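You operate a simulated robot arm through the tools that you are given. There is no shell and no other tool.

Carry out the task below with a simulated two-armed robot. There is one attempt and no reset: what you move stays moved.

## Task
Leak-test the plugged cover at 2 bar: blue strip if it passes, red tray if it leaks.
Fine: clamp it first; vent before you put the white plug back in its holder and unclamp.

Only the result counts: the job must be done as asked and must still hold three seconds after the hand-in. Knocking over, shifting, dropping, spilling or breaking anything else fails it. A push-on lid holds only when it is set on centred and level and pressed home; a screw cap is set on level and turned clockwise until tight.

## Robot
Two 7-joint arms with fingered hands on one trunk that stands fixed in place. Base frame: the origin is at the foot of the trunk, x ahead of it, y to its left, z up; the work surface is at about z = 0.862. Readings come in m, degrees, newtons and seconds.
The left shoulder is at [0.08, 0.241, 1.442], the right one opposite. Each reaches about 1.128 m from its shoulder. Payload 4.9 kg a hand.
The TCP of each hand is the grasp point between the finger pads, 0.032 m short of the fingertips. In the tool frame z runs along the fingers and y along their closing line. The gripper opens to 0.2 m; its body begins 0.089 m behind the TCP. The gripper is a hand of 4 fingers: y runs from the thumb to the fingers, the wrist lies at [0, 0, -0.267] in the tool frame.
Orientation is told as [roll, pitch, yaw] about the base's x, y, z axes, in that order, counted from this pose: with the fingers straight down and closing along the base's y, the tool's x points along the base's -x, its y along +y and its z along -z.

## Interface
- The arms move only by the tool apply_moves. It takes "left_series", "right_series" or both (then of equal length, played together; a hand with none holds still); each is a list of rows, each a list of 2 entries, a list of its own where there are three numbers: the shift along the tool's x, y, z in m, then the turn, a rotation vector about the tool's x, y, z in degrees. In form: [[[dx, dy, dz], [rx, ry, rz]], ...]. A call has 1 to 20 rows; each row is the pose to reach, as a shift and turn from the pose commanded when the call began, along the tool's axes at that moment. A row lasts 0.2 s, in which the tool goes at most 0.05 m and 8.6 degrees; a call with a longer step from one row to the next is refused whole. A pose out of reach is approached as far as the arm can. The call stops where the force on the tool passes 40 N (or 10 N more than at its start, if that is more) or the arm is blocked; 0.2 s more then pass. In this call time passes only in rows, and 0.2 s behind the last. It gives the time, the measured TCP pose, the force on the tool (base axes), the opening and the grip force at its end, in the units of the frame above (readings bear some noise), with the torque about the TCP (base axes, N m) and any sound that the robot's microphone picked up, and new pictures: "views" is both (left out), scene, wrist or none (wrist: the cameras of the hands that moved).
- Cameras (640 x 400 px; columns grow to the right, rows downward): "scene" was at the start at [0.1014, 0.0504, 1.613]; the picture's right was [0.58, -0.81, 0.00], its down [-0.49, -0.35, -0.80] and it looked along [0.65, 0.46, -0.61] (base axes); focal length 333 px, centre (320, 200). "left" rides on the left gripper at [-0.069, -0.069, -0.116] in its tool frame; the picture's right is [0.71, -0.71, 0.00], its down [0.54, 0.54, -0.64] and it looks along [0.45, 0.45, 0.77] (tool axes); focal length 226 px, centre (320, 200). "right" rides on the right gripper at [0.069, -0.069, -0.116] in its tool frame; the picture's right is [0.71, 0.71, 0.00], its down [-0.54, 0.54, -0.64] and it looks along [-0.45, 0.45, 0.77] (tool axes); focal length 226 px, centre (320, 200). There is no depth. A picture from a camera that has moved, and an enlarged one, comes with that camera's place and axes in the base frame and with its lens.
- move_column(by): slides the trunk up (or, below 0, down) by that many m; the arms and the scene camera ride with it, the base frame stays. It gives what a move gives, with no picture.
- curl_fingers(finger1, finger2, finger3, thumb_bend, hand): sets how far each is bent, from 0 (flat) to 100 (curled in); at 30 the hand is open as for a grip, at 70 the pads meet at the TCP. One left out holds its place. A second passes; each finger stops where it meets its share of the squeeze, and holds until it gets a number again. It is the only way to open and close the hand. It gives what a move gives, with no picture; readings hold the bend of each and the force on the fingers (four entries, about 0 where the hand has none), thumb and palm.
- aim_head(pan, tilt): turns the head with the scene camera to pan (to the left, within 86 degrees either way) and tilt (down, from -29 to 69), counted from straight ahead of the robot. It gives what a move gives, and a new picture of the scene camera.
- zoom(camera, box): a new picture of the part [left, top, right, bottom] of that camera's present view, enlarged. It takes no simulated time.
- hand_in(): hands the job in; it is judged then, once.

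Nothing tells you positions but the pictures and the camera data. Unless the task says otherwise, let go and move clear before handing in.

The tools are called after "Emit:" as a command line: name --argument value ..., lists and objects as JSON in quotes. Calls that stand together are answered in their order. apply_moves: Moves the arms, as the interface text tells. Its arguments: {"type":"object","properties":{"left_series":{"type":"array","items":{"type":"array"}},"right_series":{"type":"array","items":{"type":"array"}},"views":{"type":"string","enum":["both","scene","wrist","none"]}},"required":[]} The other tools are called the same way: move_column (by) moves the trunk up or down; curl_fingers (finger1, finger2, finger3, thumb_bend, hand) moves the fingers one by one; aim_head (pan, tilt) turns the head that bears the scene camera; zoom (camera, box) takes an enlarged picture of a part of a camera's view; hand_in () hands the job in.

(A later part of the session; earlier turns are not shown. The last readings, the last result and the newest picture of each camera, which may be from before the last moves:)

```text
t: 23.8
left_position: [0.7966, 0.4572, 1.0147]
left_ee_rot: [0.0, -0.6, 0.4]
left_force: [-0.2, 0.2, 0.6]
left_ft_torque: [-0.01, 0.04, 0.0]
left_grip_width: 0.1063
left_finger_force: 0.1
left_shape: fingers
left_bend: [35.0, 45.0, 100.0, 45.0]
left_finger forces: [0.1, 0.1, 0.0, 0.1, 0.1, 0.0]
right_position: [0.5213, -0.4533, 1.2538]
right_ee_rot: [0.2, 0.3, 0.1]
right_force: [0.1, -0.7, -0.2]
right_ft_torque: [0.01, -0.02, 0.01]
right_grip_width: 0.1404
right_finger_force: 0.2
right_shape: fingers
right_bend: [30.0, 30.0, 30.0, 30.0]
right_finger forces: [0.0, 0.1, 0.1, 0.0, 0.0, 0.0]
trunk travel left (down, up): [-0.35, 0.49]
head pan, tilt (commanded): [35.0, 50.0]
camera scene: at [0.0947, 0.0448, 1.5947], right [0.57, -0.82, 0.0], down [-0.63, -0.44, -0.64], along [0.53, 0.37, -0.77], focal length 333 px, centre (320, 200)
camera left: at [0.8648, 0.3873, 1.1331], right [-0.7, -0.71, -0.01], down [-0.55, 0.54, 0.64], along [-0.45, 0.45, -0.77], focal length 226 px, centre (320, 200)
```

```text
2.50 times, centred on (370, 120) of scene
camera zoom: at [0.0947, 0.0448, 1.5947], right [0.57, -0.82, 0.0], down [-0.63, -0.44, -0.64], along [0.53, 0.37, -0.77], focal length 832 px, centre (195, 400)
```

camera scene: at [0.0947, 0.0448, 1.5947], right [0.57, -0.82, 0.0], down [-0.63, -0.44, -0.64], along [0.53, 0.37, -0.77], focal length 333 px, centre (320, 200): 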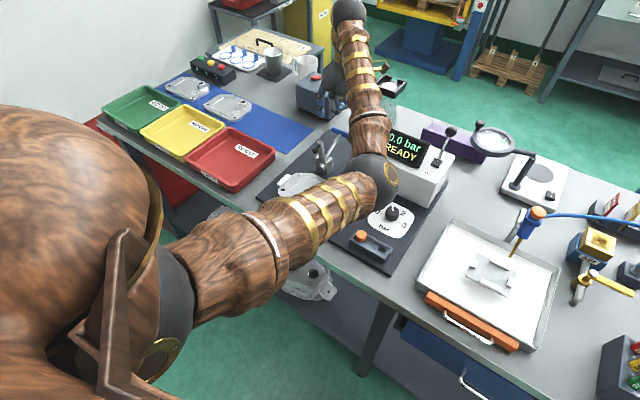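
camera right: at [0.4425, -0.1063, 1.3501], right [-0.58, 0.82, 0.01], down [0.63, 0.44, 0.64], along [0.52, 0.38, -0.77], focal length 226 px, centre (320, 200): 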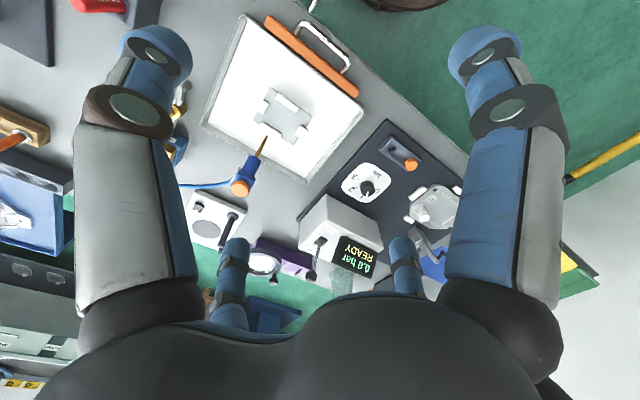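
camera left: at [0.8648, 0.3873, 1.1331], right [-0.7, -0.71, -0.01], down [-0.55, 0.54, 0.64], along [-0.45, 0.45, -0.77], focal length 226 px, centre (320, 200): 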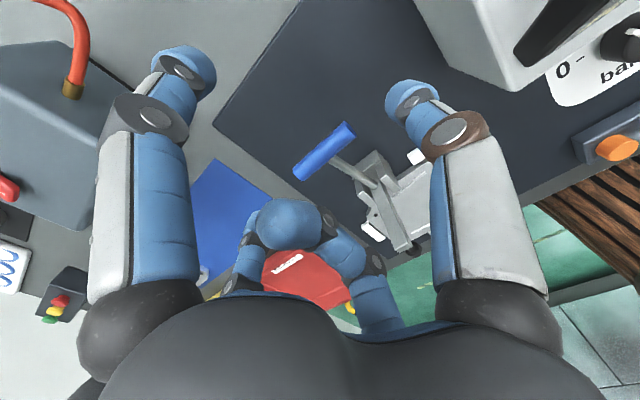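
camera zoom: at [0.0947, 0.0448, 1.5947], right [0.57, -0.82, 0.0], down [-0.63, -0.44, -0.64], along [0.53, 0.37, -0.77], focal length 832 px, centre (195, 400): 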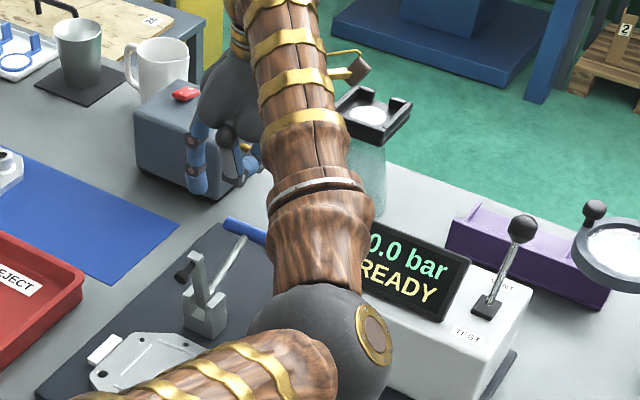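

The elbow hangs rather low in front of the test box, so I'll raise the trunk a bit for clearance before going further down.

Emit:
move_column --by 0.13

Emit:
apply_moves --left_series '[[[0, 0, 0.03], [0, 0, 0]], [[0, 0, 0.06], [0, 0, 0]], [[0, 0, 0.09], [0, 0, 0]], [[0, 0, 0.13], [0, 0, 0]]]' --views "both"

```text
t: 25.3
left_position: [0.7947, 0.4549, 1.1458]
left_ee_rot: [-0.1, -0.5, 0.4]
left_force: [0.4, -0.5, -0.2]
left_ft_torque: [0.03, -0.02, -0.01]
left_grip_width: 0.1065
left_finger_force: 0.0
left_shape: fingers
left_bend: [35.0, 45.0, 100.0, 45.0]
left_finger forces: [0.1, 0.0, 0.1, 0.1, 0.0, 0.0]
right_position: [0.521, -0.4551, 1.3836]
right_ee_rot: [0.3, 0.4, 0.0]
right_force: [0.3, -0.7, 0.0]
right_ft_torque: [0.0, 0.0, 0.0]
right_grip_width: 0.1404
right_finger_force: 0.0
right_shape: fingers
right_bend: [30.0, 30.0, 30.0, 30.0]
right_finger forces: [0.0, 0.0, 0.0, 0.1, 0.0, 0.1]
trunk travel left (down, up): [-0.48, 0.36]
head pan, tilt (commanded): [35.0, 50.0]
```

```text
t: 26.3
left_position: [0.7956, 0.4554, 1.0171]
left_ee_rot: [0.0, -0.6, 0.4]
left_force: [0.3, -0.2, -0.5]
left_ft_torque: [-0.01, 0.01, 0.01]
left_grip_width: 0.1067
left_finger_force: 0.1
left_shape: fingers
left_bend: [35.0, 45.0, 100.0, 45.0]
left_finger forces: [0.0, 0.0, 0.0, 0.0, 0.0, 0.1]
right_position: [0.5208, -0.4553, 1.3844]
right_ee_rot: [0.2, 0.3, 0.1]
right_force: [-0.6, -0.1, 0.3]
right_ft_torque: [-0.01, -0.01, 0.01]
right_grip_width: 0.1401
right_finger_force: 0.1
right_shape: fingers
right_bend: [30.0, 30.0, 30.0, 30.0]
right_finger forces: [0.0, 0.0, 0.1, 0.0, 0.0, 0.0]
trunk travel left (down, up): [-0.48, 0.36]
head pan, tilt (commanded): [35.0, 50.0]
camera scene: at [0.0943, 0.0447, 1.7248], right [0.57, -0.82, 0.0], down [-0.63, -0.44, -0.64], along [0.53, 0.37, -0.77], focal length 333 px, centre (320, 200)
camera left: at [0.8637, 0.3863, 1.1357], right [-0.7, -0.71, -0.01], down [-0.55, 0.54, 0.64], along [-0.45, 0.45, -0.77], focal length 226 px, centre (320, 200)
```

scene: 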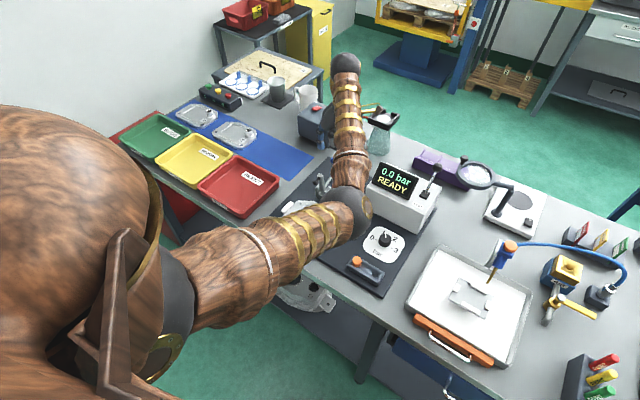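
left: 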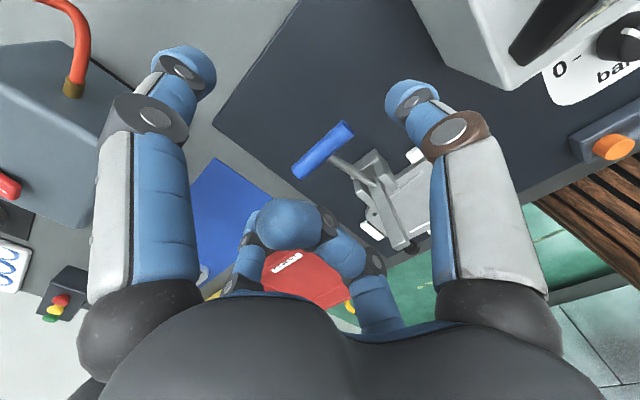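

Emit:
apply_moves --left_series '[[[0, 0, 0.02], [0, 0, 0]], [[0, 0, 0.04], [0, 0, 0]], [[0, 0, 0.054], [0, 0, 0]]]' --views "wrist"

```text
t: 27.1
left_position: [0.7976, 0.4549, 0.9638]
left_ee_rot: [0.0, -0.6, 0.4]
left_force: [-0.2, -0.4, 0.1]
left_ft_torque: [0.01, 0.02, -0.01]
left_grip_width: 0.1067
left_finger_force: 0.0
left_shape: fingers
left_bend: [35.0, 45.0, 100.0, 45.0]
left_finger forces: [0.0, 0.0, 0.0, 0.0, 0.0, 0.1]
right_position: [0.5205, -0.4539, 1.3847]
right_ee_rot: [0.3, 0.5, 0.1]
right_force: [0.8, 1.2, 1.0]
right_ft_torque: [0.01, 0.0, -0.01]
right_grip_width: 0.1406
right_finger_force: 0.0
right_shape: fingers
right_bend: [30.0, 30.0, 30.0, 30.0]
right_finger forces: [0.0, 0.1, 0.1, 0.1, 0.1, 0.0]
trunk travel left (down, up): [-0.48, 0.36]
head pan, tilt (commanded): [35.0, 50.0]
camera left: at [0.8656, 0.386, 1.0813], right [-0.7, -0.71, -0.01], down [-0.55, 0.54, 0.64], along [-0.45, 0.45, -0.77], focal length 226 px, centre (320, 200)
```

left: 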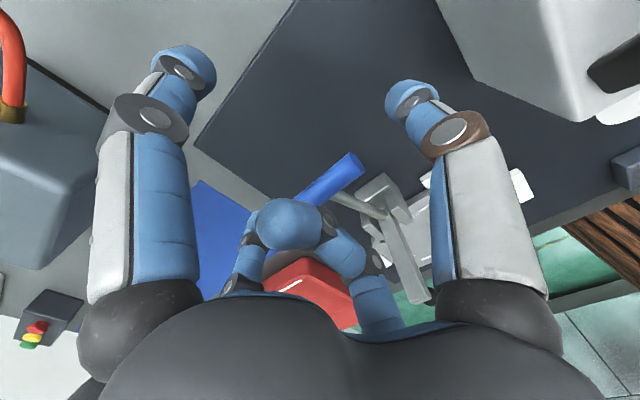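

The bar lies between thumb and finger2 with no contact yet. I'll close those two on the bar's ends, and bring finger1 in behind it.

Emit:
curl_fingers --hand "left" --finger2 72 --thumb_bend 72

Emit:
zoom --camera "left" --box '[160, 60, 520, 300]'

```text
t: 28.1
left_position: [0.7971, 0.453, 0.9656]
left_ee_rot: [-0.1, -0.6, 0.3]
left_force: [0.6, -20.0, -1.1]
left_ft_torque: [-0.33, -0.03, 0.06]
left_grip_width: 0.0902
left_finger_force: 17.0
left_shape: fingers
left_bend: [35.0, 57.0, 100.0, 59.0]
left_finger forces: [0.0, 7.2, 0.1, 0.0, 26.5, 0.0]
right_position: [0.5218, -0.4563, 1.3822]
right_ee_rot: [0.3, 0.5, 0.1]
right_force: [-0.2, 0.0, 0.1]
right_ft_torque: [0.03, 0.03, -0.01]
right_grip_width: 0.1402
right_finger_force: 0.1
right_shape: fingers
right_bend: [30.0, 30.0, 30.0, 30.0]
right_finger forces: [0.1, 0.0, 0.0, 0.0, 0.0, 0.0]
trunk travel left (down, up): [-0.48, 0.36]
head pan, tilt (commanded): [35.0, 50.0]
```

```text
1.67 times, centred on (340, 180) of left
camera zoom: at [0.8658, 0.3833, 1.082], right [-0.7, -0.71, -0.01], down [-0.55, 0.54, 0.64], along [-0.45, 0.45, -0.77], focal length 377 px, centre (287, 233)
```

zoom: 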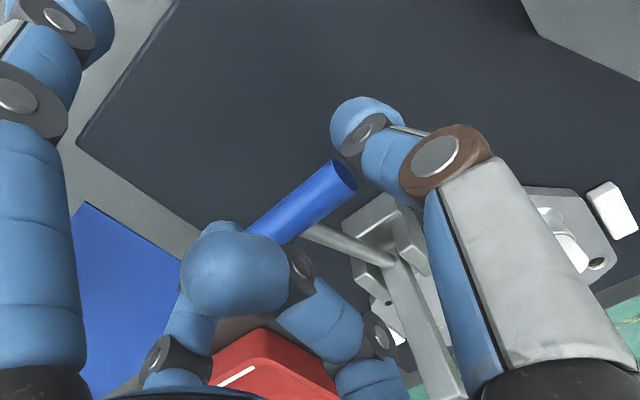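

The thumb presses harder than finger2; I'll shift the hand slightly to −y to balance, and bring finger1 closer behind the bar.

Emit:
apply_moves --left_series '[[[0, -0.002, 0], [0, 0, 0]]]' --views "none"

Emit:
curl_fingers --hand "left" --finger1 52

Emit:
zoom --camera "left" --box '[160, 60, 520, 300]'

```text
t: 28.5
left_position: [0.7981, 0.4522, 0.9639]
left_ee_rot: [0.0, -0.6, 0.4]
left_force: [0.4, -15.4, -0.9]
left_ft_torque: [-0.27, 0.0, 0.02]
left_grip_width: 0.0901
left_finger_force: 16.4
left_shape: fingers
left_bend: [35.0, 57.0, 100.0, 59.0]
left_finger forces: [0.0, 8.2, 0.0, 0.0, 23.9, 0.1]
right_position: [0.5211, -0.456, 1.3841]
right_ee_rot: [0.2, 0.4, 0.1]
right_force: [-0.6, 0.4, 0.3]
right_ft_torque: [0.02, -0.02, -0.02]
right_grip_width: 0.1403
right_finger_force: 0.1
right_shape: fingers
right_bend: [30.0, 30.0, 30.0, 30.0]
right_finger forces: [0.0, 0.0, 0.0, 0.0, 0.0, 0.1]
trunk travel left (down, up): [-0.48, 0.36]
head pan, tilt (commanded): [35.0, 50.0]
```

```text
t: 29.5
left_position: [0.7979, 0.4519, 0.9628]
left_ee_rot: [0.0, -0.6, 0.4]
left_force: [-0.4, -14.2, -0.9]
left_ft_torque: [-0.22, -0.01, 0.04]
left_grip_width: 0.0525
left_finger_force: 15.7
left_shape: fingers
left_bend: [52.0, 57.0, 100.0, 59.0]
left_finger forces: [0.1, 9.0, 0.1, 0.0, 22.5, 0.0]
right_position: [0.5217, -0.4567, 1.3828]
right_ee_rot: [0.3, 0.4, 0.1]
right_force: [-0.1, 0.1, 0.7]
right_ft_torque: [0.0, 0.01, 0.01]
right_grip_width: 0.1404
right_finger_force: 0.2
right_shape: fingers
right_bend: [30.0, 30.0, 30.0, 30.0]
right_finger forces: [0.1, 0.0, 0.0, 0.0, 0.0, 0.0]
trunk travel left (down, up): [-0.48, 0.36]
head pan, tilt (commanded): [35.0, 50.0]
```

```text
1.67 times, centred on (340, 180) of left
camera zoom: at [0.8661, 0.3828, 1.0813], right [-0.7, -0.71, -0.01], down [-0.55, 0.54, 0.64], along [-0.45, 0.45, -0.77], focal length 377 px, centre (287, 233)
```

zoom: 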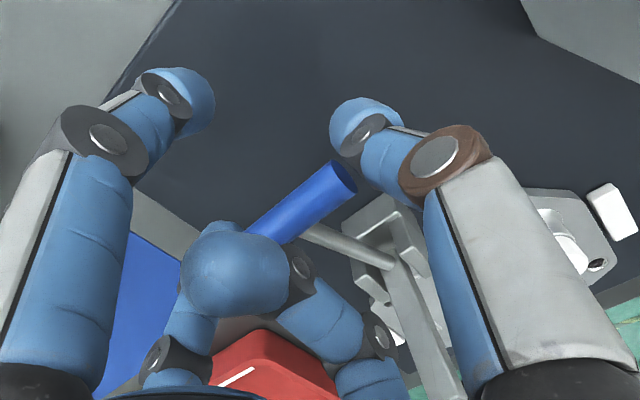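

Now I'll lift and pull the handle along its arc, in stages.

Emit:
apply_moves --left_series '[[[0.0035, -0.001, -0.008], [0, 0, 0]], [[0.0082, -0.001, -0.016], [0, 0, 0]], [[0.0135, -0.001, -0.0235], [0, 0, 0]], [[0.019, -0.001, -0.0303], [0, 0, 0]]]' --views "wrist"

```text
t: 30.5
left_position: [0.7788, 0.4495, 0.991]
left_ee_rot: [0.1, -0.6, 0.4]
left_force: [2.2, -10.5, -0.1]
left_ft_torque: [-0.1, -0.14, 0.06]
left_grip_width: 0.0511
left_finger_force: 14.7
left_shape: fingers
left_bend: [52.0, 56.0, 100.0, 60.0]
left_finger forces: [0.1, 9.5, 0.0, 0.0, 19.9, 0.1]
right_position: [0.5206, -0.457, 1.3836]
right_ee_rot: [0.3, 0.4, 0.2]
right_force: [0.5, -0.3, 0.4]
right_ft_torque: [0.03, 0.03, 0.01]
right_grip_width: 0.1407
right_finger_force: 0.1
right_shape: fingers
right_bend: [30.0, 30.0, 30.0, 30.0]
right_finger forces: [0.1, 0.0, 0.0, 0.0, 0.0, 0.1]
trunk travel left (down, up): [-0.48, 0.36]
head pan, tilt (commanded): [35.0, 50.0]
camera left: at [0.8484, 0.3809, 1.1097], right [-0.7, -0.71, -0.01], down [-0.55, 0.54, 0.64], along [-0.45, 0.45, -0.77], focal length 226 px, centre (320, 200)
```

left: 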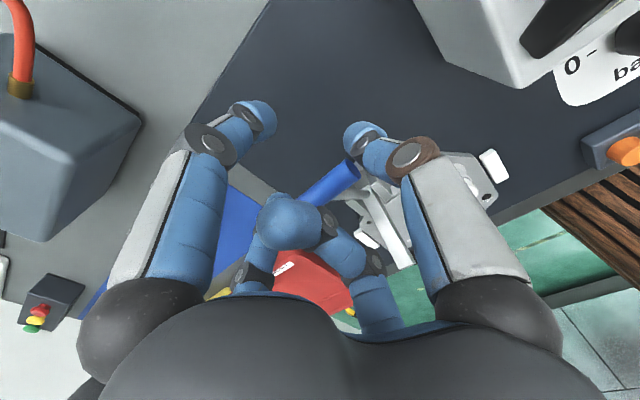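

The handle follows. I'll continue along the arc.

Emit:
apply_moves --left_series '[[[0.0065, 0, -0.0065], [0, 0, 0]], [[0.0131, 0, -0.0123], [0, 0, 0]], [[0.0205, 0, -0.0175], [0, 0, 0]], [[0.0281, 0, -0.022], [0, 0, 0]], [[0.036, 0, -0.026], [0, 0, 0]], [[0.0447, 0, -0.0291], [0, 0, 0]]]' --views "both"

Emit:
zoom --camera "scene" --box '[240, 80, 440, 260]'

```text
t: 31.9
left_position: [0.7332, 0.4509, 1.0205]
left_ee_rot: [0.0, -0.6, 0.4]
left_force: [-0.2, -0.7, 0.8]
left_ft_torque: [0.05, 0.01, 0.0]
left_grip_width: 0.0422
left_finger_force: 0.1
left_shape: fingers
left_bend: [52.0, 62.0, 100.0, 67.0]
left_finger forces: [0.0, 0.1, 0.0, 0.0, 0.0, 0.1]
right_position: [0.5202, -0.4557, 1.3827]
right_ee_rot: [0.3, 0.4, 0.0]
right_force: [0.2, -0.6, -0.3]
right_ft_torque: [0.06, -0.02, -0.01]
right_grip_width: 0.1403
right_finger_force: 0.0
right_shape: fingers
right_bend: [30.0, 30.0, 30.0, 30.0]
right_finger forces: [0.1, 0.0, 0.0, 0.0, 0.0, 0.1]
trunk travel left (down, up): [-0.48, 0.36]
head pan, tilt (commanded): [35.0, 50.0]
camera scene: at [0.0936, 0.0428, 1.7248], right [0.57, -0.82, 0.0], down [-0.63, -0.44, -0.64], along [0.53, 0.37, -0.77], focal length 333 px, centre (320, 200)
camera left: at [0.8018, 0.3814, 1.1387], right [-0.7, -0.71, -0.01], down [-0.55, 0.54, 0.64], along [-0.45, 0.45, -0.77], focal length 226 px, centre (320, 200)
```

scene: 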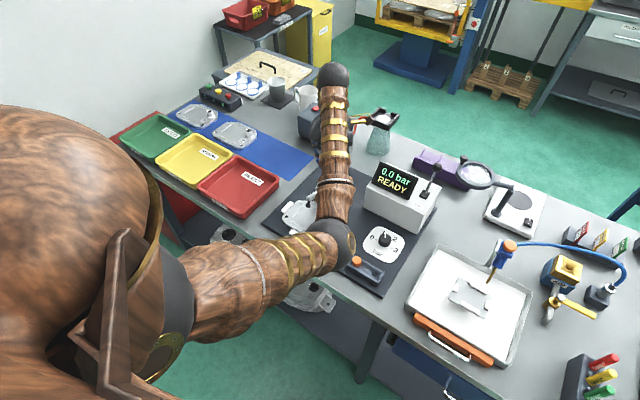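
left: 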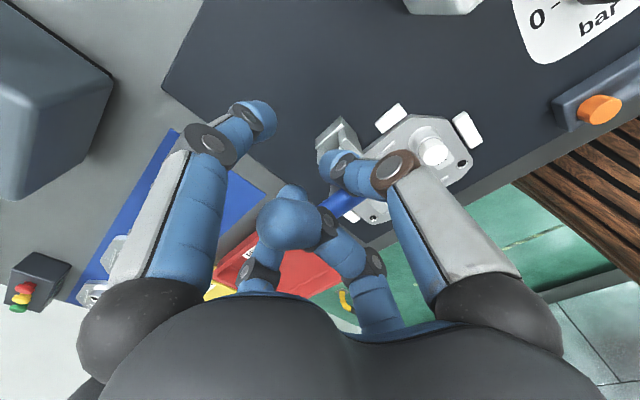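

```text
2.22 times, centred on (340, 170) of scene
camera zoom: at [0.0936, 0.0428, 1.7248], right [0.57, -0.82, 0.0], down [-0.63, -0.44, -0.64], along [0.53, 0.37, -0.77], focal length 740 px, centre (276, 267)
```

zoom: 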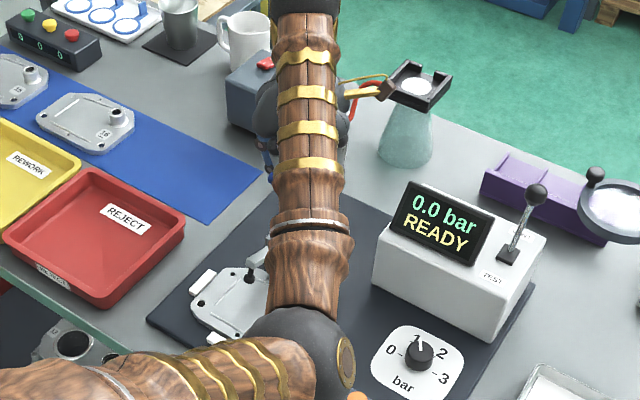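

The bar slipped out of the grip — it seems the clamp has flipped over. Let me look closely.

Emit:
zoom --camera "left" --box '[260, 80, 500, 260]'

Emit:
zoom --camera "scene" --box '[280, 160, 360, 230]'

```text
2.22 times, centred on (380, 170) of left
camera zoom: at [0.8018, 0.3814, 1.1387], right [-0.7, -0.71, -0.01], down [-0.55, 0.54, 0.64], along [-0.45, 0.45, -0.77], focal length 502 px, centre (187, 267)
```

zoom: 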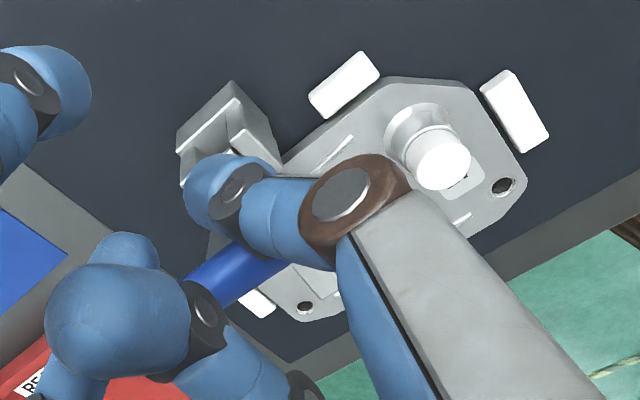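

```text
5.71 times, centred on (320, 195) of scene
camera zoom: at [0.0936, 0.0428, 1.7248], right [0.57, -0.82, 0.0], down [-0.63, -0.44, -0.64], along [0.53, 0.37, -0.77], focal length 1902 px, centre (320, 229)
```

zoom: 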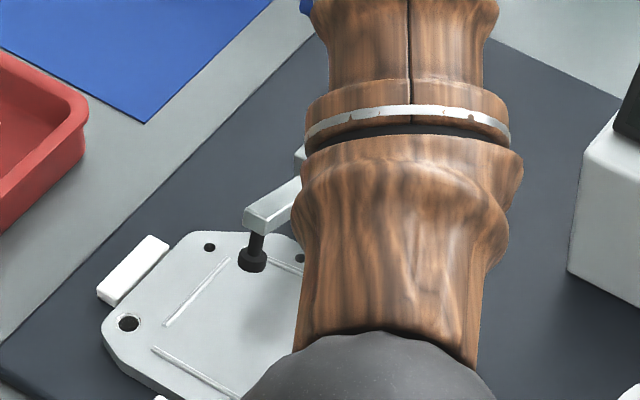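

The arm is down with its pad at the cover. I'll back the hand off to +x and up, and check that the clamp is fully closed.

Emit:
apply_moves --left_series '[[[-0.03, 0, 0], [0, 0, 0]], [[-0.06, 0, -0.01], [0, 0, 0]], [[-0.09, 0, -0.05], [0, 0, 0]], [[-0.1, -0.02, -0.095], [0, 0, 0]], [[-0.1, -0.05, -0.13], [0, 0, 0]]]' --views "both"

Emit:
zoom --camera "left" --box '[280, 100, 440, 210]'

Emit:
zoom --camera "scene" --box '[260, 150, 380, 250]'

```text
refused: row 4 steps farther than a row can; nothing moved
```

```text
3.64 times, centred on (360, 155) of left
camera zoom: at [0.8018, 0.3814, 1.1387], right [-0.7, -0.71, -0.01], down [-0.55, 0.54, 0.64], along [-0.45, 0.45, -0.77], focal length 822 px, centre (174, 364)
```

zoom: 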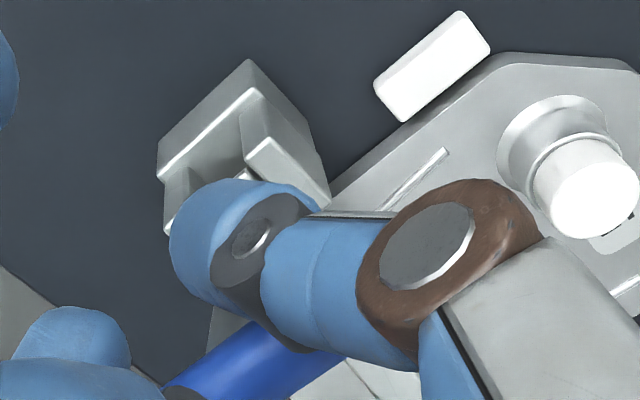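

```text
4.00 times, centred on (320, 200) of scene
camera zoom: at [0.0936, 0.0428, 1.7248], right [0.57, -0.82, 0.0], down [-0.63, -0.44, -0.64], along [0.53, 0.37, -0.77], focal length 1331 px, centre (320, 200)
```

zoom: 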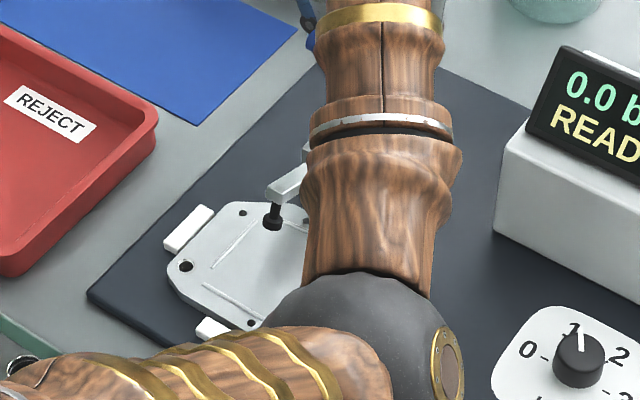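

Emit:
apply_moves --left_series '[[[-0.03, 0, 0], [0, 0, 0]], [[-0.06, 0, -0.01], [0, 0, 0]], [[-0.085, 0, -0.045], [0, 0, 0]], [[-0.1, -0.01, -0.085], [0, 0, 0]], [[-0.1, -0.03, -0.125], [0, 0, 0]]]' --views "both"

Emit:
zoom --camera "left" --box '[280, 80, 440, 190]'

Emit:
zoom --camera "scene" --box '[260, 150, 380, 250]'

```text
t: 33.1
left_position: [0.8314, 0.4204, 1.1495]
left_ee_rot: [0.1, -0.5, 0.6]
left_force: [-0.6, 0.9, -0.6]
left_ft_torque: [0.0, -0.06, 0.02]
left_grip_width: 0.042
left_finger_force: 0.0
left_shape: fingers
left_bend: [52.0, 62.0, 100.0, 67.0]
left_finger forces: [0.1, 0.1, 0.0, 0.1, 0.0, 0.1]
right_position: [0.5212, -0.4565, 1.3822]
right_ee_rot: [0.4, 0.4, 0.0]
right_force: [-0.9, -0.5, -0.2]
right_ft_torque: [0.04, 0.02, -0.01]
right_grip_width: 0.1403
right_finger_force: 0.1
right_shape: fingers
right_bend: [30.0, 30.0, 30.0, 30.0]
right_finger forces: [0.0, 0.1, 0.0, 0.1, 0.1, 0.0]
trunk travel left (down, up): [-0.48, 0.36]
head pan, tilt (commanded): [35.0, 50.0]
camera scene: at [0.0934, 0.041, 1.7248], right [0.57, -0.82, 0.0], down [-0.63, -0.44, -0.64], along [0.53, 0.37, -0.77], focal length 333 px, centre (320, 200)
camera left: at [0.8995, 0.3518, 1.266], right [-0.7, -0.71, -0.01], down [-0.55, 0.54, 0.64], along [-0.45, 0.45, -0.77], focal length 226 px, centre (320, 200)
```

scene: 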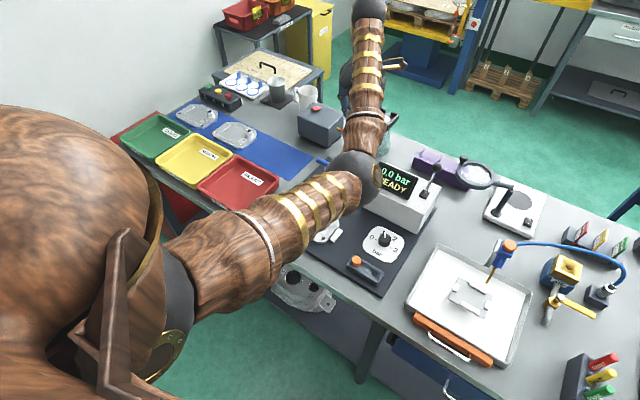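
left: 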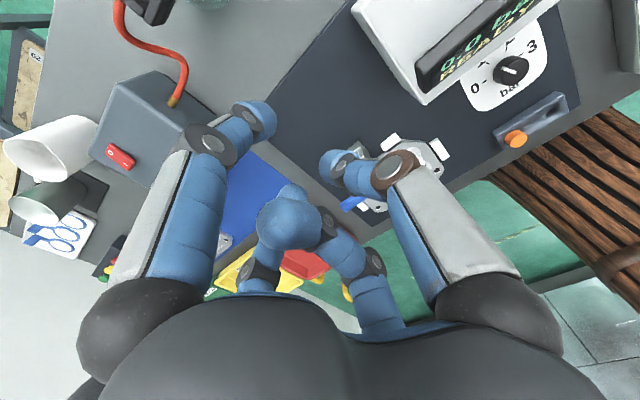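

```text
3.64 times, centred on (360, 135) of left
camera zoom: at [0.8995, 0.3518, 1.266], right [-0.7, -0.71, -0.01], down [-0.55, 0.54, 0.64], along [-0.45, 0.45, -0.77], focal length 822 px, centre (174, 436)
```

zoom: 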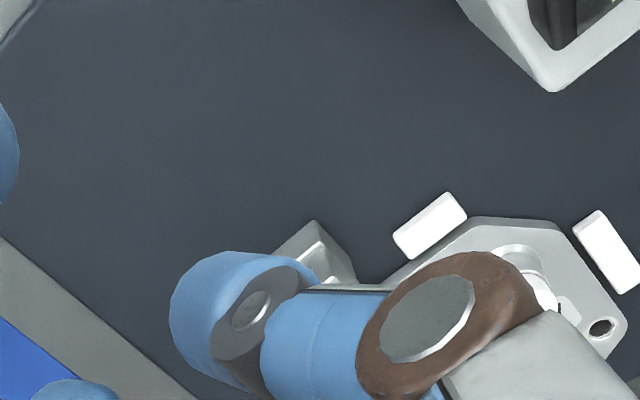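

```text
4.00 times, centred on (320, 200) of scene
camera zoom: at [0.0934, 0.041, 1.7248], right [0.57, -0.82, 0.0], down [-0.63, -0.44, -0.64], along [0.53, 0.37, -0.77], focal length 1331 px, centre (320, 200)
```

zoom: 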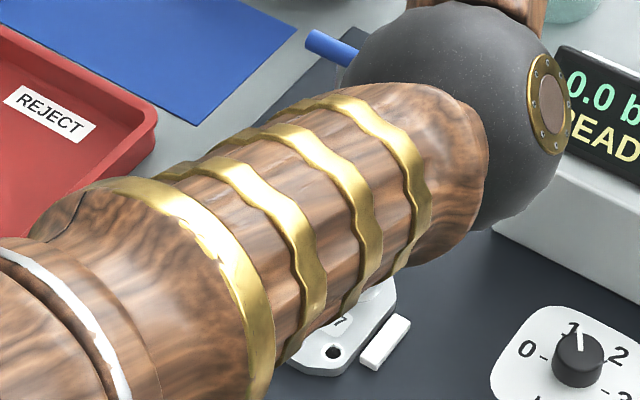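

I need a clearer view, so I'll open the hand and return to the earlier overview position.

Emit:
curl_fingers --hand "left" --finger1 30 --finger2 30 --finger3 30 --thumb_bend 30

Emit:
apply_moves --left_series '[[[-0.01, -0.035, -0.03], [0, 0, 0]], [[-0.02, -0.07, -0.06], [0, 0, 0]], [[-0.03, -0.105, -0.09], [0, 0, 0]], [[-0.036, -0.138, -0.12], [0, 0, 0]]]' --views "both"

Emit:
zoom --camera "left" --box '[260, 130, 420, 240]'

```text
t: 34.1
left_position: [0.8325, 0.4242, 1.1467]
left_ee_rot: [0.0, -0.6, 0.3]
left_force: [-0.2, 0.5, 0.3]
left_ft_torque: [-0.02, 0.02, -0.04]
left_grip_width: 0.1397
left_finger_force: 0.1
left_shape: fingers
left_bend: [30.0, 30.0, 30.0, 30.0]
left_finger forces: [0.0, 0.0, 0.0, 0.0, 0.0, 0.0]
right_position: [0.5216, -0.4544, 1.3844]
right_ee_rot: [0.2, 0.4, 0.1]
right_force: [-0.3, -0.8, -0.8]
right_ft_torque: [0.03, 0.05, 0.03]
right_grip_width: 0.1402
right_finger_force: 0.1
right_shape: fingers
right_bend: [30.0, 30.0, 30.0, 30.0]
right_finger forces: [0.0, 0.1, 0.0, 0.0, 0.1, 0.0]
trunk travel left (down, up): [-0.48, 0.36]
head pan, tilt (commanded): [35.0, 50.0]
```

```text
t: 35.1
left_position: [0.8674, 0.2851, 1.2687]
left_ee_rot: [0.1, -0.5, 0.5]
left_force: [0.7, -0.8, 0.3]
left_ft_torque: [0.02, 0.01, 0.0]
left_grip_width: 0.1399
left_finger_force: 0.0
left_shape: fingers
left_bend: [30.0, 30.0, 30.0, 30.0]
left_finger forces: [0.1, 0.0, 0.0, 0.1, 0.1, 0.0]
right_position: [0.5198, -0.4571, 1.3835]
right_ee_rot: [0.5, 0.4, 0.2]
right_force: [-0.5, -0.1, -0.9]
right_ft_torque: [0.04, -0.03, -0.02]
right_grip_width: 0.1405
right_finger_force: 0.1
right_shape: fingers
right_bend: [30.0, 30.0, 30.0, 30.0]
right_finger forces: [0.0, 0.1, 0.0, 0.0, 0.0, 0.0]
trunk travel left (down, up): [-0.48, 0.36]
head pan, tilt (commanded): [35.0, 50.0]
camera scene: at [0.0931, 0.0413, 1.7248], right [0.57, -0.82, 0.0], down [-0.63, -0.44, -0.64], along [0.53, 0.37, -0.77], focal length 333 px, centre (320, 200)
camera left: at [0.9361, 0.2162, 1.3865], right [-0.7, -0.71, -0.01], down [-0.55, 0.54, 0.64], along [-0.45, 0.45, -0.77], focal length 226 px, centre (320, 200)
```

scene: 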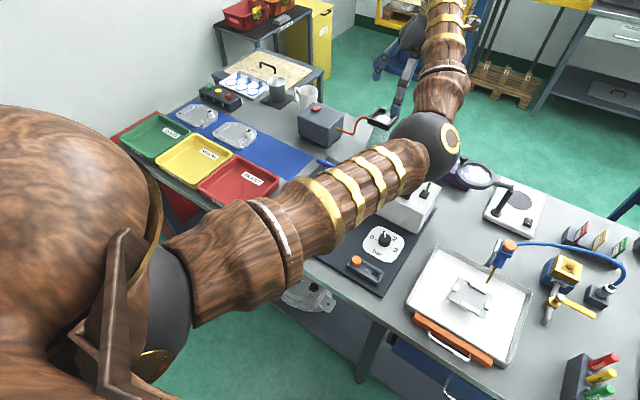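
left: 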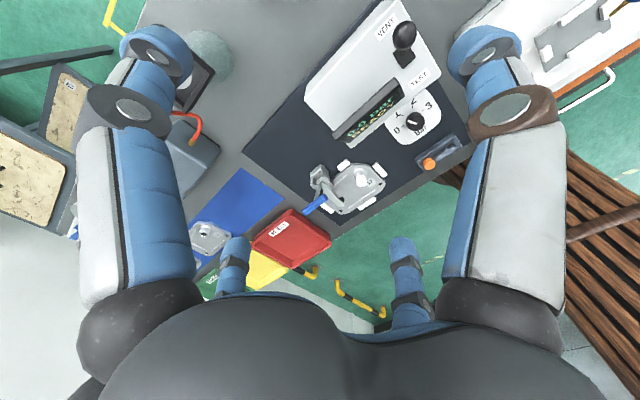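

```text
3.64 times, centred on (340, 185) of left
camera zoom: at [0.9361, 0.2162, 1.3865], right [-0.7, -0.71, -0.01], down [-0.55, 0.54, 0.64], along [-0.45, 0.45, -0.77], focal length 822 px, centre (247, 254)
```

zoom: 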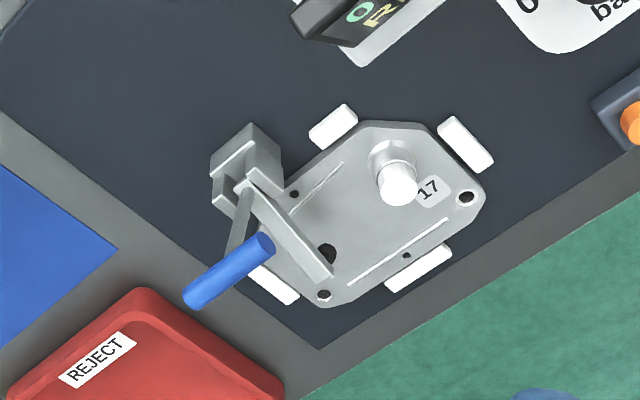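

Triangulating: the clamp arm is still ~20° short of horizontal (pad bottom z≈0.90 vs cover top z≈0.875), so it isn't fully closed. The handle now stands nearly upright at (0.713, 0.454, 1.009), so I'll grip its bar with finger1/finger3 from ±x and pull it home.

Emit:
apply_moves --left_series '[[[0.0257, 0.0282, 0.0198], [0, 0, 0]], [[0.0514, 0.0564, 0.0396], [0, 0, 0]], [[0.0771, 0.0846, 0.0594], [0, 0, 0]], [[0.1028, 0.1128, 0.0792], [0, 0, 0]], [[0.1285, 0.141, 0.099], [0, 0, 0]], [[0.154, 0.169, 0.119], [0, 0, 0]]]' --views "wrist"

Emit:
zoom --camera "left" --box '[200, 60, 440, 260]'

```text
t: 36.5
left_position: [0.7128, 0.4575, 1.1503]
left_ee_rot: [-0.1, -0.6, 0.3]
left_force: [-0.3, -0.7, 0.1]
left_ft_torque: [0.0, -0.02, 0.0]
left_grip_width: 0.1399
left_finger_force: 0.2
left_shape: fingers
left_bend: [30.0, 30.0, 30.0, 30.0]
left_finger forces: [0.1, 0.0, 0.0, 0.0, 0.0, 0.2]
right_position: [0.5206, -0.4538, 1.3842]
right_ee_rot: [0.2, 0.5, 0.1]
right_force: [0.2, 0.3, 0.4]
right_ft_torque: [0.0, 0.0, 0.0]
right_grip_width: 0.1403
right_finger_force: 0.0
right_shape: fingers
right_bend: [30.0, 30.0, 30.0, 30.0]
right_finger forces: [0.1, 0.0, 0.0, 0.1, 0.0, 0.0]
trunk travel left (down, up): [-0.48, 0.36]
head pan, tilt (commanded): [35.0, 50.0]
camera left: at [0.7809, 0.3877, 1.2678], right [-0.7, -0.71, -0.01], down [-0.55, 0.54, 0.64], along [-0.45, 0.45, -0.77], focal length 226 px, centre (320, 200)
```

left: 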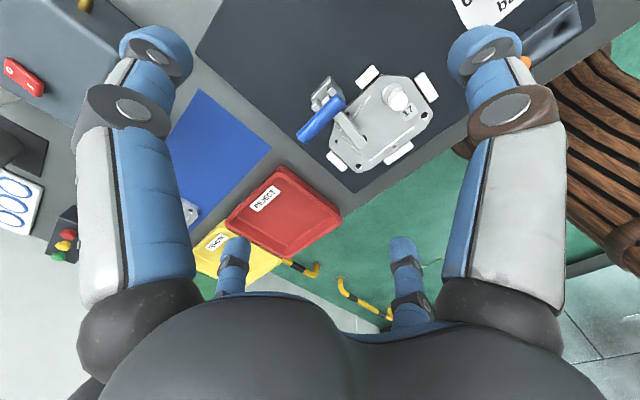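

```text
2.00 times, centred on (320, 160) of left
camera zoom: at [0.7809, 0.3877, 1.2678], right [-0.7, -0.71, -0.01], down [-0.55, 0.54, 0.64], along [-0.45, 0.45, -0.77], focal length 452 px, centre (320, 280)
```

zoom: 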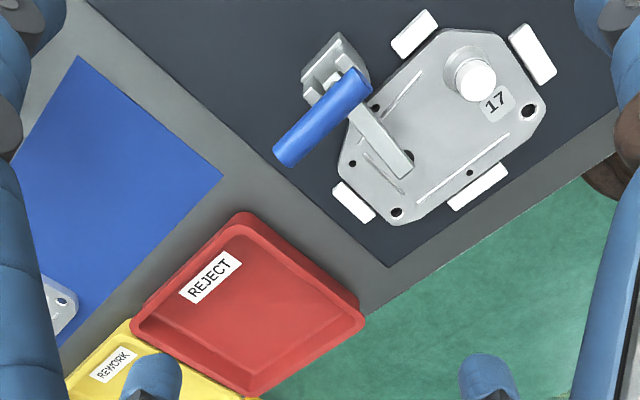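

The bar is right beneath the hand. I'll descend and close finger1 and finger3 on it.

Emit:
apply_moves --left_series '[[[-0.001, -0.001, 0.035], [0, 0, 0]], [[-0.002, -0.002, 0.07], [0, 0, 0]], [[-0.002, -0.003, 0.105], [0, 0, 0]], [[-0.002, -0.003, 0.138], [0, 0, 0]]]' --views "wrist"

Emit:
curl_fingers --hand "left" --finger1 68 --finger3 68

Emit:
zoom --camera "left" --box '[160, 60, 520, 300]'

```text
t: 37.5
left_position: [0.7177, 0.4503, 1.0088]
left_ee_rot: [0.0, -0.6, 0.5]
left_force: [-0.3, -0.4, 0.4]
left_ft_torque: [-0.01, -0.02, 0.0]
left_grip_width: 0.1399
left_finger_force: 0.0
left_shape: fingers
left_bend: [30.0, 30.0, 30.0, 30.0]
left_finger forces: [0.0, 0.0, 0.0, 0.0, 0.0, 0.1]
right_position: [0.5206, -0.4538, 1.3832]
right_ee_rot: [0.2, 0.4, 0.1]
right_force: [-0.2, 0.1, -1.1]
right_ft_torque: [0.0, -0.01, -0.01]
right_grip_width: 0.1405
right_finger_force: 0.1
right_shape: fingers
right_bend: [30.0, 30.0, 30.0, 30.0]
right_finger forces: [0.0, 0.0, 0.0, 0.0, 0.0, 0.1]
trunk travel left (down, up): [-0.48, 0.36]
head pan, tilt (commanded): [35.0, 50.0]
camera left: at [0.7856, 0.3814, 1.1257], right [-0.7, -0.71, -0.01], down [-0.55, 0.54, 0.64], along [-0.45, 0.45, -0.77], focal length 226 px, centre (320, 200)
```

left: 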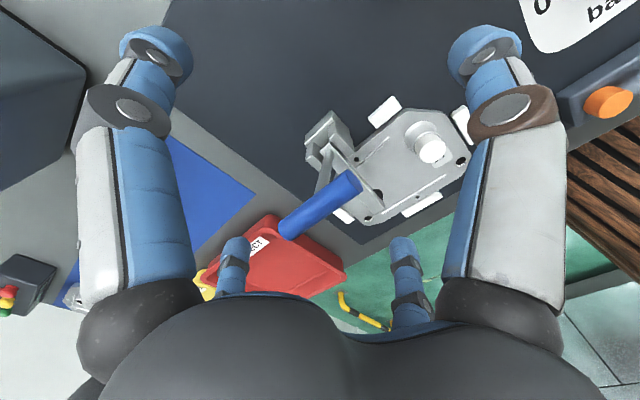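

```text
t: 38.5
left_position: [0.7165, 0.4496, 1.0079]
left_ee_rot: [0.0, -0.6, 0.4]
left_force: [-0.1, -1.1, -0.1]
left_ft_torque: [0.0, -0.01, -0.01]
left_grip_width: 0.096
left_finger_force: 0.8
left_shape: fingers
left_bend: [68.0, 30.0, 68.0, 30.0]
left_finger forces: [0.0, 0.0, 0.4, 0.0, 0.0, 0.0]
right_position: [0.5208, -0.4554, 1.3835]
right_ee_rot: [0.3, 0.4, 0.1]
right_force: [-0.8, 0.0, 0.3]
right_ft_torque: [0.03, -0.03, 0.0]
right_grip_width: 0.1405
right_finger_force: 0.1
right_shape: fingers
right_bend: [30.0, 30.0, 30.0, 30.0]
right_finger forces: [0.1, 0.0, 0.0, 0.0, 0.0, 0.0]
trunk travel left (down, up): [-0.48, 0.36]
head pan, tilt (commanded): [35.0, 50.0]
```

```text
1.67 times, centred on (340, 180) of left
camera zoom: at [0.7853, 0.3805, 1.1263], right [-0.7, -0.71, -0.01], down [-0.55, 0.54, 0.64], along [-0.45, 0.45, -0.77], focal length 377 px, centre (287, 233)
```

zoom: 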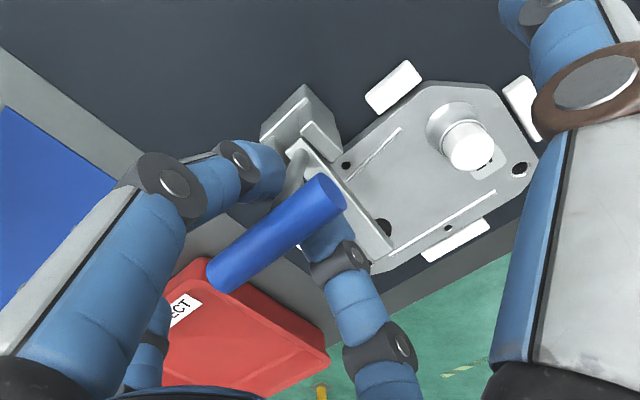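

The fingertips are caged around the rod just below the bar. I'll squeeze and pull toward −x to close the clamp fully.

Emit:
curl_fingers --hand "left" --finger1 76 --finger3 76

Emit:
apply_moves --left_series '[[[0.006, 0, -0.001], [0, 0, 0]], [[0.012, 0, -0.002], [0, 0, 0]], [[0.018, 0, -0.002], [0, 0, 0]], [[0.024, 0, -0.002], [0, 0, 0]], [[0.03, 0, -0.002], [0, 0, 0]]]' --views "wrist"

Emit:
zoom --camera "left" --box '[160, 60, 520, 300]'

```text
t: 39.5
left_position: [0.7161, 0.449, 1.0088]
left_ee_rot: [-0.1, -0.4, 0.3]
left_force: [-1.6, -2.8, -6.8]
left_ft_torque: [-0.03, 0.08, 0.02]
left_grip_width: 0.0947
left_finger_force: 6.0
left_shape: fingers
left_bend: [71.0, 30.0, 68.0, 30.0]
left_finger forces: [5.4, 0.0, 6.1, 0.1, 0.0, 0.1]
right_position: [0.5208, -0.4544, 1.3844]
right_ee_rot: [0.2, 0.4, 0.2]
right_force: [0.5, 0.2, 0.5]
right_ft_torque: [-0.03, -0.01, 0.0]
right_grip_width: 0.1402
right_finger_force: 0.0
right_shape: fingers
right_bend: [30.0, 30.0, 30.0, 30.0]
right_finger forces: [0.0, 0.0, 0.0, 0.1, 0.1, 0.0]
trunk travel left (down, up): [-0.48, 0.36]
head pan, tilt (commanded): [35.0, 50.0]
```

```text
t: 40.7
left_position: [0.6863, 0.4486, 1.0104]
left_ee_rot: [-0.1, -0.6, 0.4]
left_force: [-1.7, -2.2, -6.3]
left_ft_torque: [-0.09, -0.01, 0.01]
left_grip_width: 0.0943
left_finger_force: 4.3
left_shape: fingers
left_bend: [72.0, 30.0, 68.0, 30.0]
left_finger forces: [3.5, 0.1, 6.0, 0.1, 0.0, 0.0]
right_position: [0.5211, -0.4546, 1.3842]
right_ee_rot: [0.3, 0.4, 0.2]
right_force: [0.7, -0.5, 0.5]
right_ft_torque: [0.01, 0.0, 0.01]
right_grip_width: 0.1407
right_finger_force: 0.0
right_shape: fingers
right_bend: [30.0, 30.0, 30.0, 30.0]
right_finger forces: [0.0, 0.0, 0.0, 0.0, 0.0, 0.0]
trunk travel left (down, up): [-0.48, 0.36]
head pan, tilt (commanded): [35.0, 50.0]
camera left: at [0.755, 0.3801, 1.1282], right [-0.7, -0.71, -0.01], down [-0.55, 0.54, 0.64], along [-0.45, 0.45, -0.77], focal length 226 px, centre (320, 200)
```

left: 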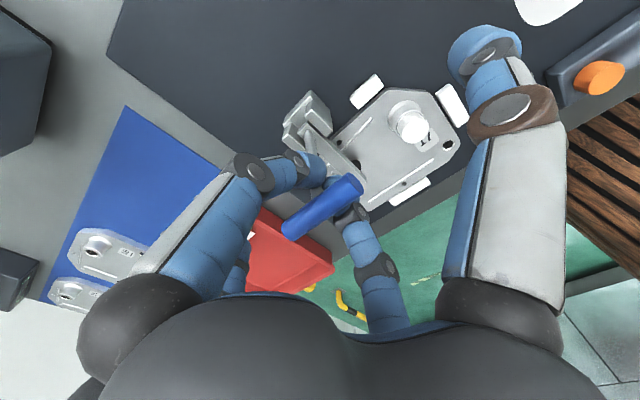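

```text
1.67 times, centred on (340, 180) of left
camera zoom: at [0.755, 0.3801, 1.1282], right [-0.7, -0.71, -0.01], down [-0.55, 0.54, 0.64], along [-0.45, 0.45, -0.77], focal length 377 px, centre (287, 233)
```

zoom: 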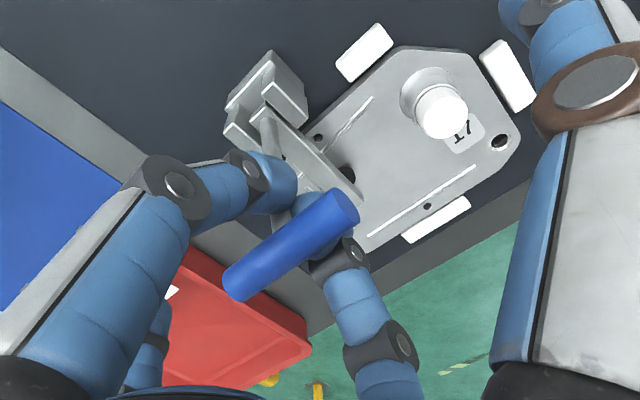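

It's following with little resistance. I'll continue pulling until it reaches its stop.

Emit:
apply_moves --left_series '[[[0.005, 0, 0], [0, 0, 0]], [[0.01, 0, 0], [0, 0, 0]], [[0.015, 0, 0.001], [0, 0, 0]]]' --views "wrist"

Emit:
zoom --camera "scene" --box '[260, 150, 380, 250]'

```text
t: 41.5
left_position: [0.672, 0.4472, 1.0096]
left_ee_rot: [0.0, -0.7, 0.3]
left_force: [6.9, -5.6, -0.3]
left_ft_torque: [-0.12, -0.16, -0.07]
left_grip_width: 0.0904
left_finger_force: 3.5
left_shape: fingers
left_bend: [72.0, 30.0, 73.0, 30.0]
left_finger forces: [7.7, 0.0, 0.1, 0.1, 0.0, 0.0]
right_position: [0.5216, -0.4555, 1.3841]
right_ee_rot: [0.4, 0.4, 0.1]
right_force: [0.0, -0.2, -0.1]
right_ft_torque: [0.0, 0.0, 0.0]
right_grip_width: 0.1402
right_finger_force: 0.1
right_shape: fingers
right_bend: [30.0, 30.0, 30.0, 30.0]
right_finger forces: [0.0, 0.0, 0.1, 0.0, 0.0, 0.0]
trunk travel left (down, up): [-0.48, 0.36]
head pan, tilt (commanded): [35.0, 50.0]
camera left: at [0.7407, 0.3789, 1.1277], right [-0.7, -0.71, -0.01], down [-0.55, 0.54, 0.64], along [-0.45, 0.45, -0.77], focal length 226 px, centre (320, 200)
```

left: 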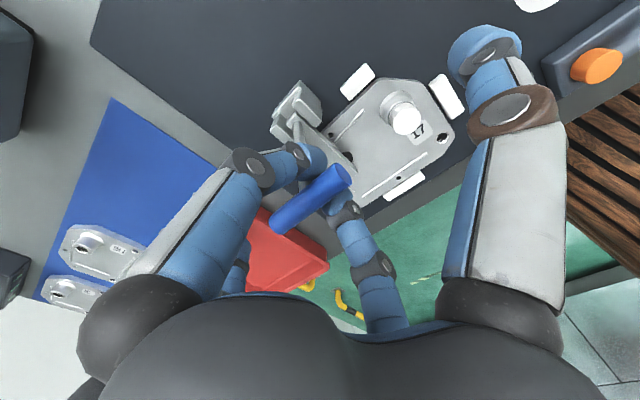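

```text
4.00 times, centred on (320, 200) of scene
camera zoom: at [0.0948, 0.0428, 1.7248], right [0.57, -0.82, 0.0], down [-0.63, -0.44, -0.64], along [0.53, 0.37, -0.77], focal length 1331 px, centre (320, 200)
```

zoom: 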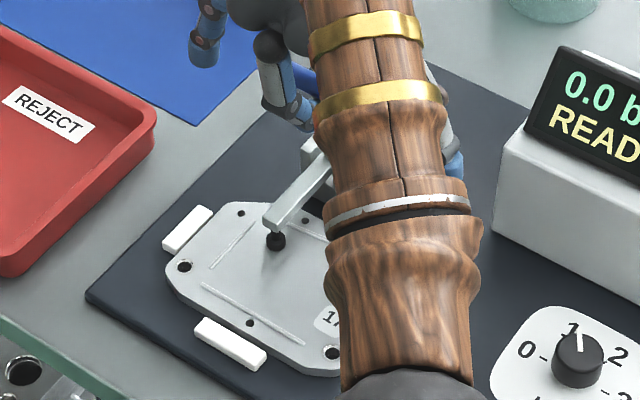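

Emit:
apply_moves --left_series '[[[0.006, 0, 0.001], [0, 0, 0]], [[0.012, 0, 0.002], [0, 0, 0]]]' --views "none"

Emit:
zoom --camera "scene" --box '[280, 165, 360, 235]'

Emit:
zoom --camera "left" --box '[160, 60, 520, 300]'

```text
t: 42.1
left_position: [0.6612, 0.449, 1.0068]
left_ee_rot: [0.0, -0.5, 0.4]
left_force: [10.0, -5.1, 2.0]
left_ft_torque: [-0.09, -0.11, -0.08]
left_grip_width: 0.0894
left_finger_force: 5.2
left_shape: fingers
left_bend: [72.0, 30.0, 73.0, 30.0]
left_finger forces: [11.6, 0.0, 0.0, 0.0, 0.1, 0.0]
right_position: [0.5223, -0.457, 1.3833]
right_ee_rot: [0.3, 0.4, 0.0]
right_force: [0.2, -0.1, -0.5]
right_ft_torque: [0.0, -0.02, -0.03]
right_grip_width: 0.1402
right_finger_force: 0.1
right_shape: fingers
right_bend: [30.0, 30.0, 30.0, 30.0]
right_finger forces: [0.0, 0.0, 0.0, 0.0, 0.0, 0.1]
trunk travel left (down, up): [-0.48, 0.36]
head pan, tilt (commanded): [35.0, 50.0]
```

```text
5.71 times, centred on (320, 200) of scene
camera zoom: at [0.0958, 0.0425, 1.7247], right [0.57, -0.82, 0.0], down [-0.63, -0.44, -0.64], along [0.53, 0.37, -0.77], focal length 1902 px, centre (320, 200)
```

zoom: 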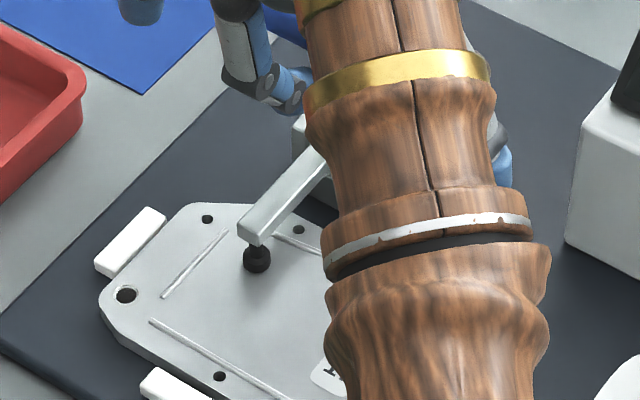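

```text
1.67 times, centred on (340, 180) of left
camera zoom: at [0.7299, 0.3791, 1.125], right [-0.7, -0.71, -0.01], down [-0.55, 0.54, 0.64], along [-0.45, 0.45, -0.77], focal length 377 px, centre (287, 233)
```

zoom: 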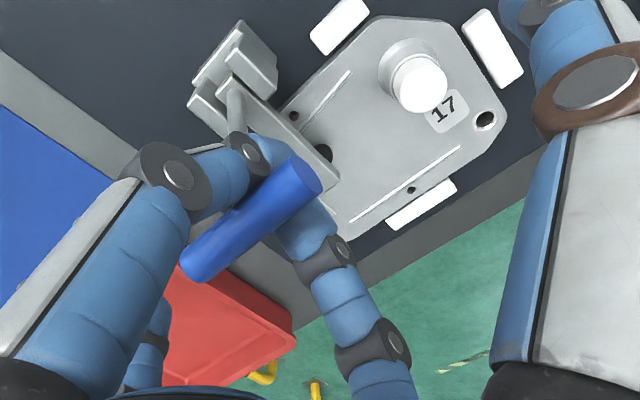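

Emit:
apply_moves --left_series '[[[0.004, 0, 0.001], [0, 0, 0]], [[0.008, 0, 0.002], [0, 0, 0]]]' --views "none"

Emit:
zoom --camera "left" --box '[160, 60, 520, 300]'

Emit:
zoom --camera "scene" --box '[280, 165, 360, 235]'

```text
t: 42.7
left_position: [0.6538, 0.4478, 1.0051]
left_ee_rot: [0.3, -0.6, 0.4]
left_force: [18.4, -4.6, 7.3]
left_ft_torque: [-0.07, -0.16, -0.02]
left_grip_width: 0.0895
left_finger_force: 8.9
left_shape: fingers
left_bend: [65.0, 30.0, 74.0, 30.0]
left_finger forces: [17.9, 0.0, 0.1, 0.0, 0.1, 0.0]
right_position: [0.5234, -0.4559, 1.3831]
right_ee_rot: [0.3, 0.5, 0.1]
right_force: [0.6, 0.4, -0.4]
right_ft_torque: [0.01, -0.02, 0.01]
right_grip_width: 0.1404
right_finger_force: 0.0
right_shape: fingers
right_bend: [30.0, 30.0, 30.0, 30.0]
right_finger forces: [0.1, 0.1, 0.1, 0.1, 0.0, 0.0]
trunk travel left (down, up): [-0.48, 0.36]
head pan, tilt (commanded): [35.0, 50.0]
```

```text
1.67 times, centred on (340, 180) of left
camera zoom: at [0.723, 0.3789, 1.1234], right [-0.7, -0.71, -0.01], down [-0.55, 0.54, 0.64], along [-0.45, 0.45, -0.77], focal length 377 px, centre (287, 233)
```

zoom: 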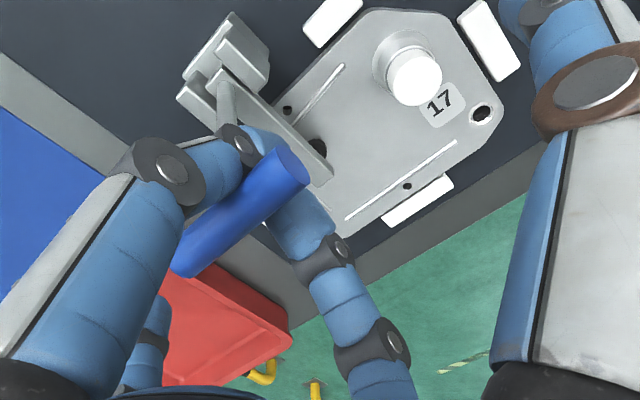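

```text
5.71 times, centred on (320, 200) of scene
camera zoom: at [0.0964, 0.0422, 1.7247], right [0.57, -0.82, 0.0], down [-0.63, -0.44, -0.64], along [0.53, 0.37, -0.77], focal length 1902 px, centre (320, 200)
```

zoom: 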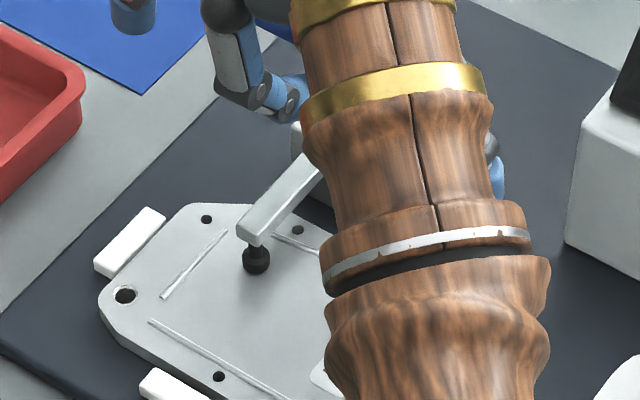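

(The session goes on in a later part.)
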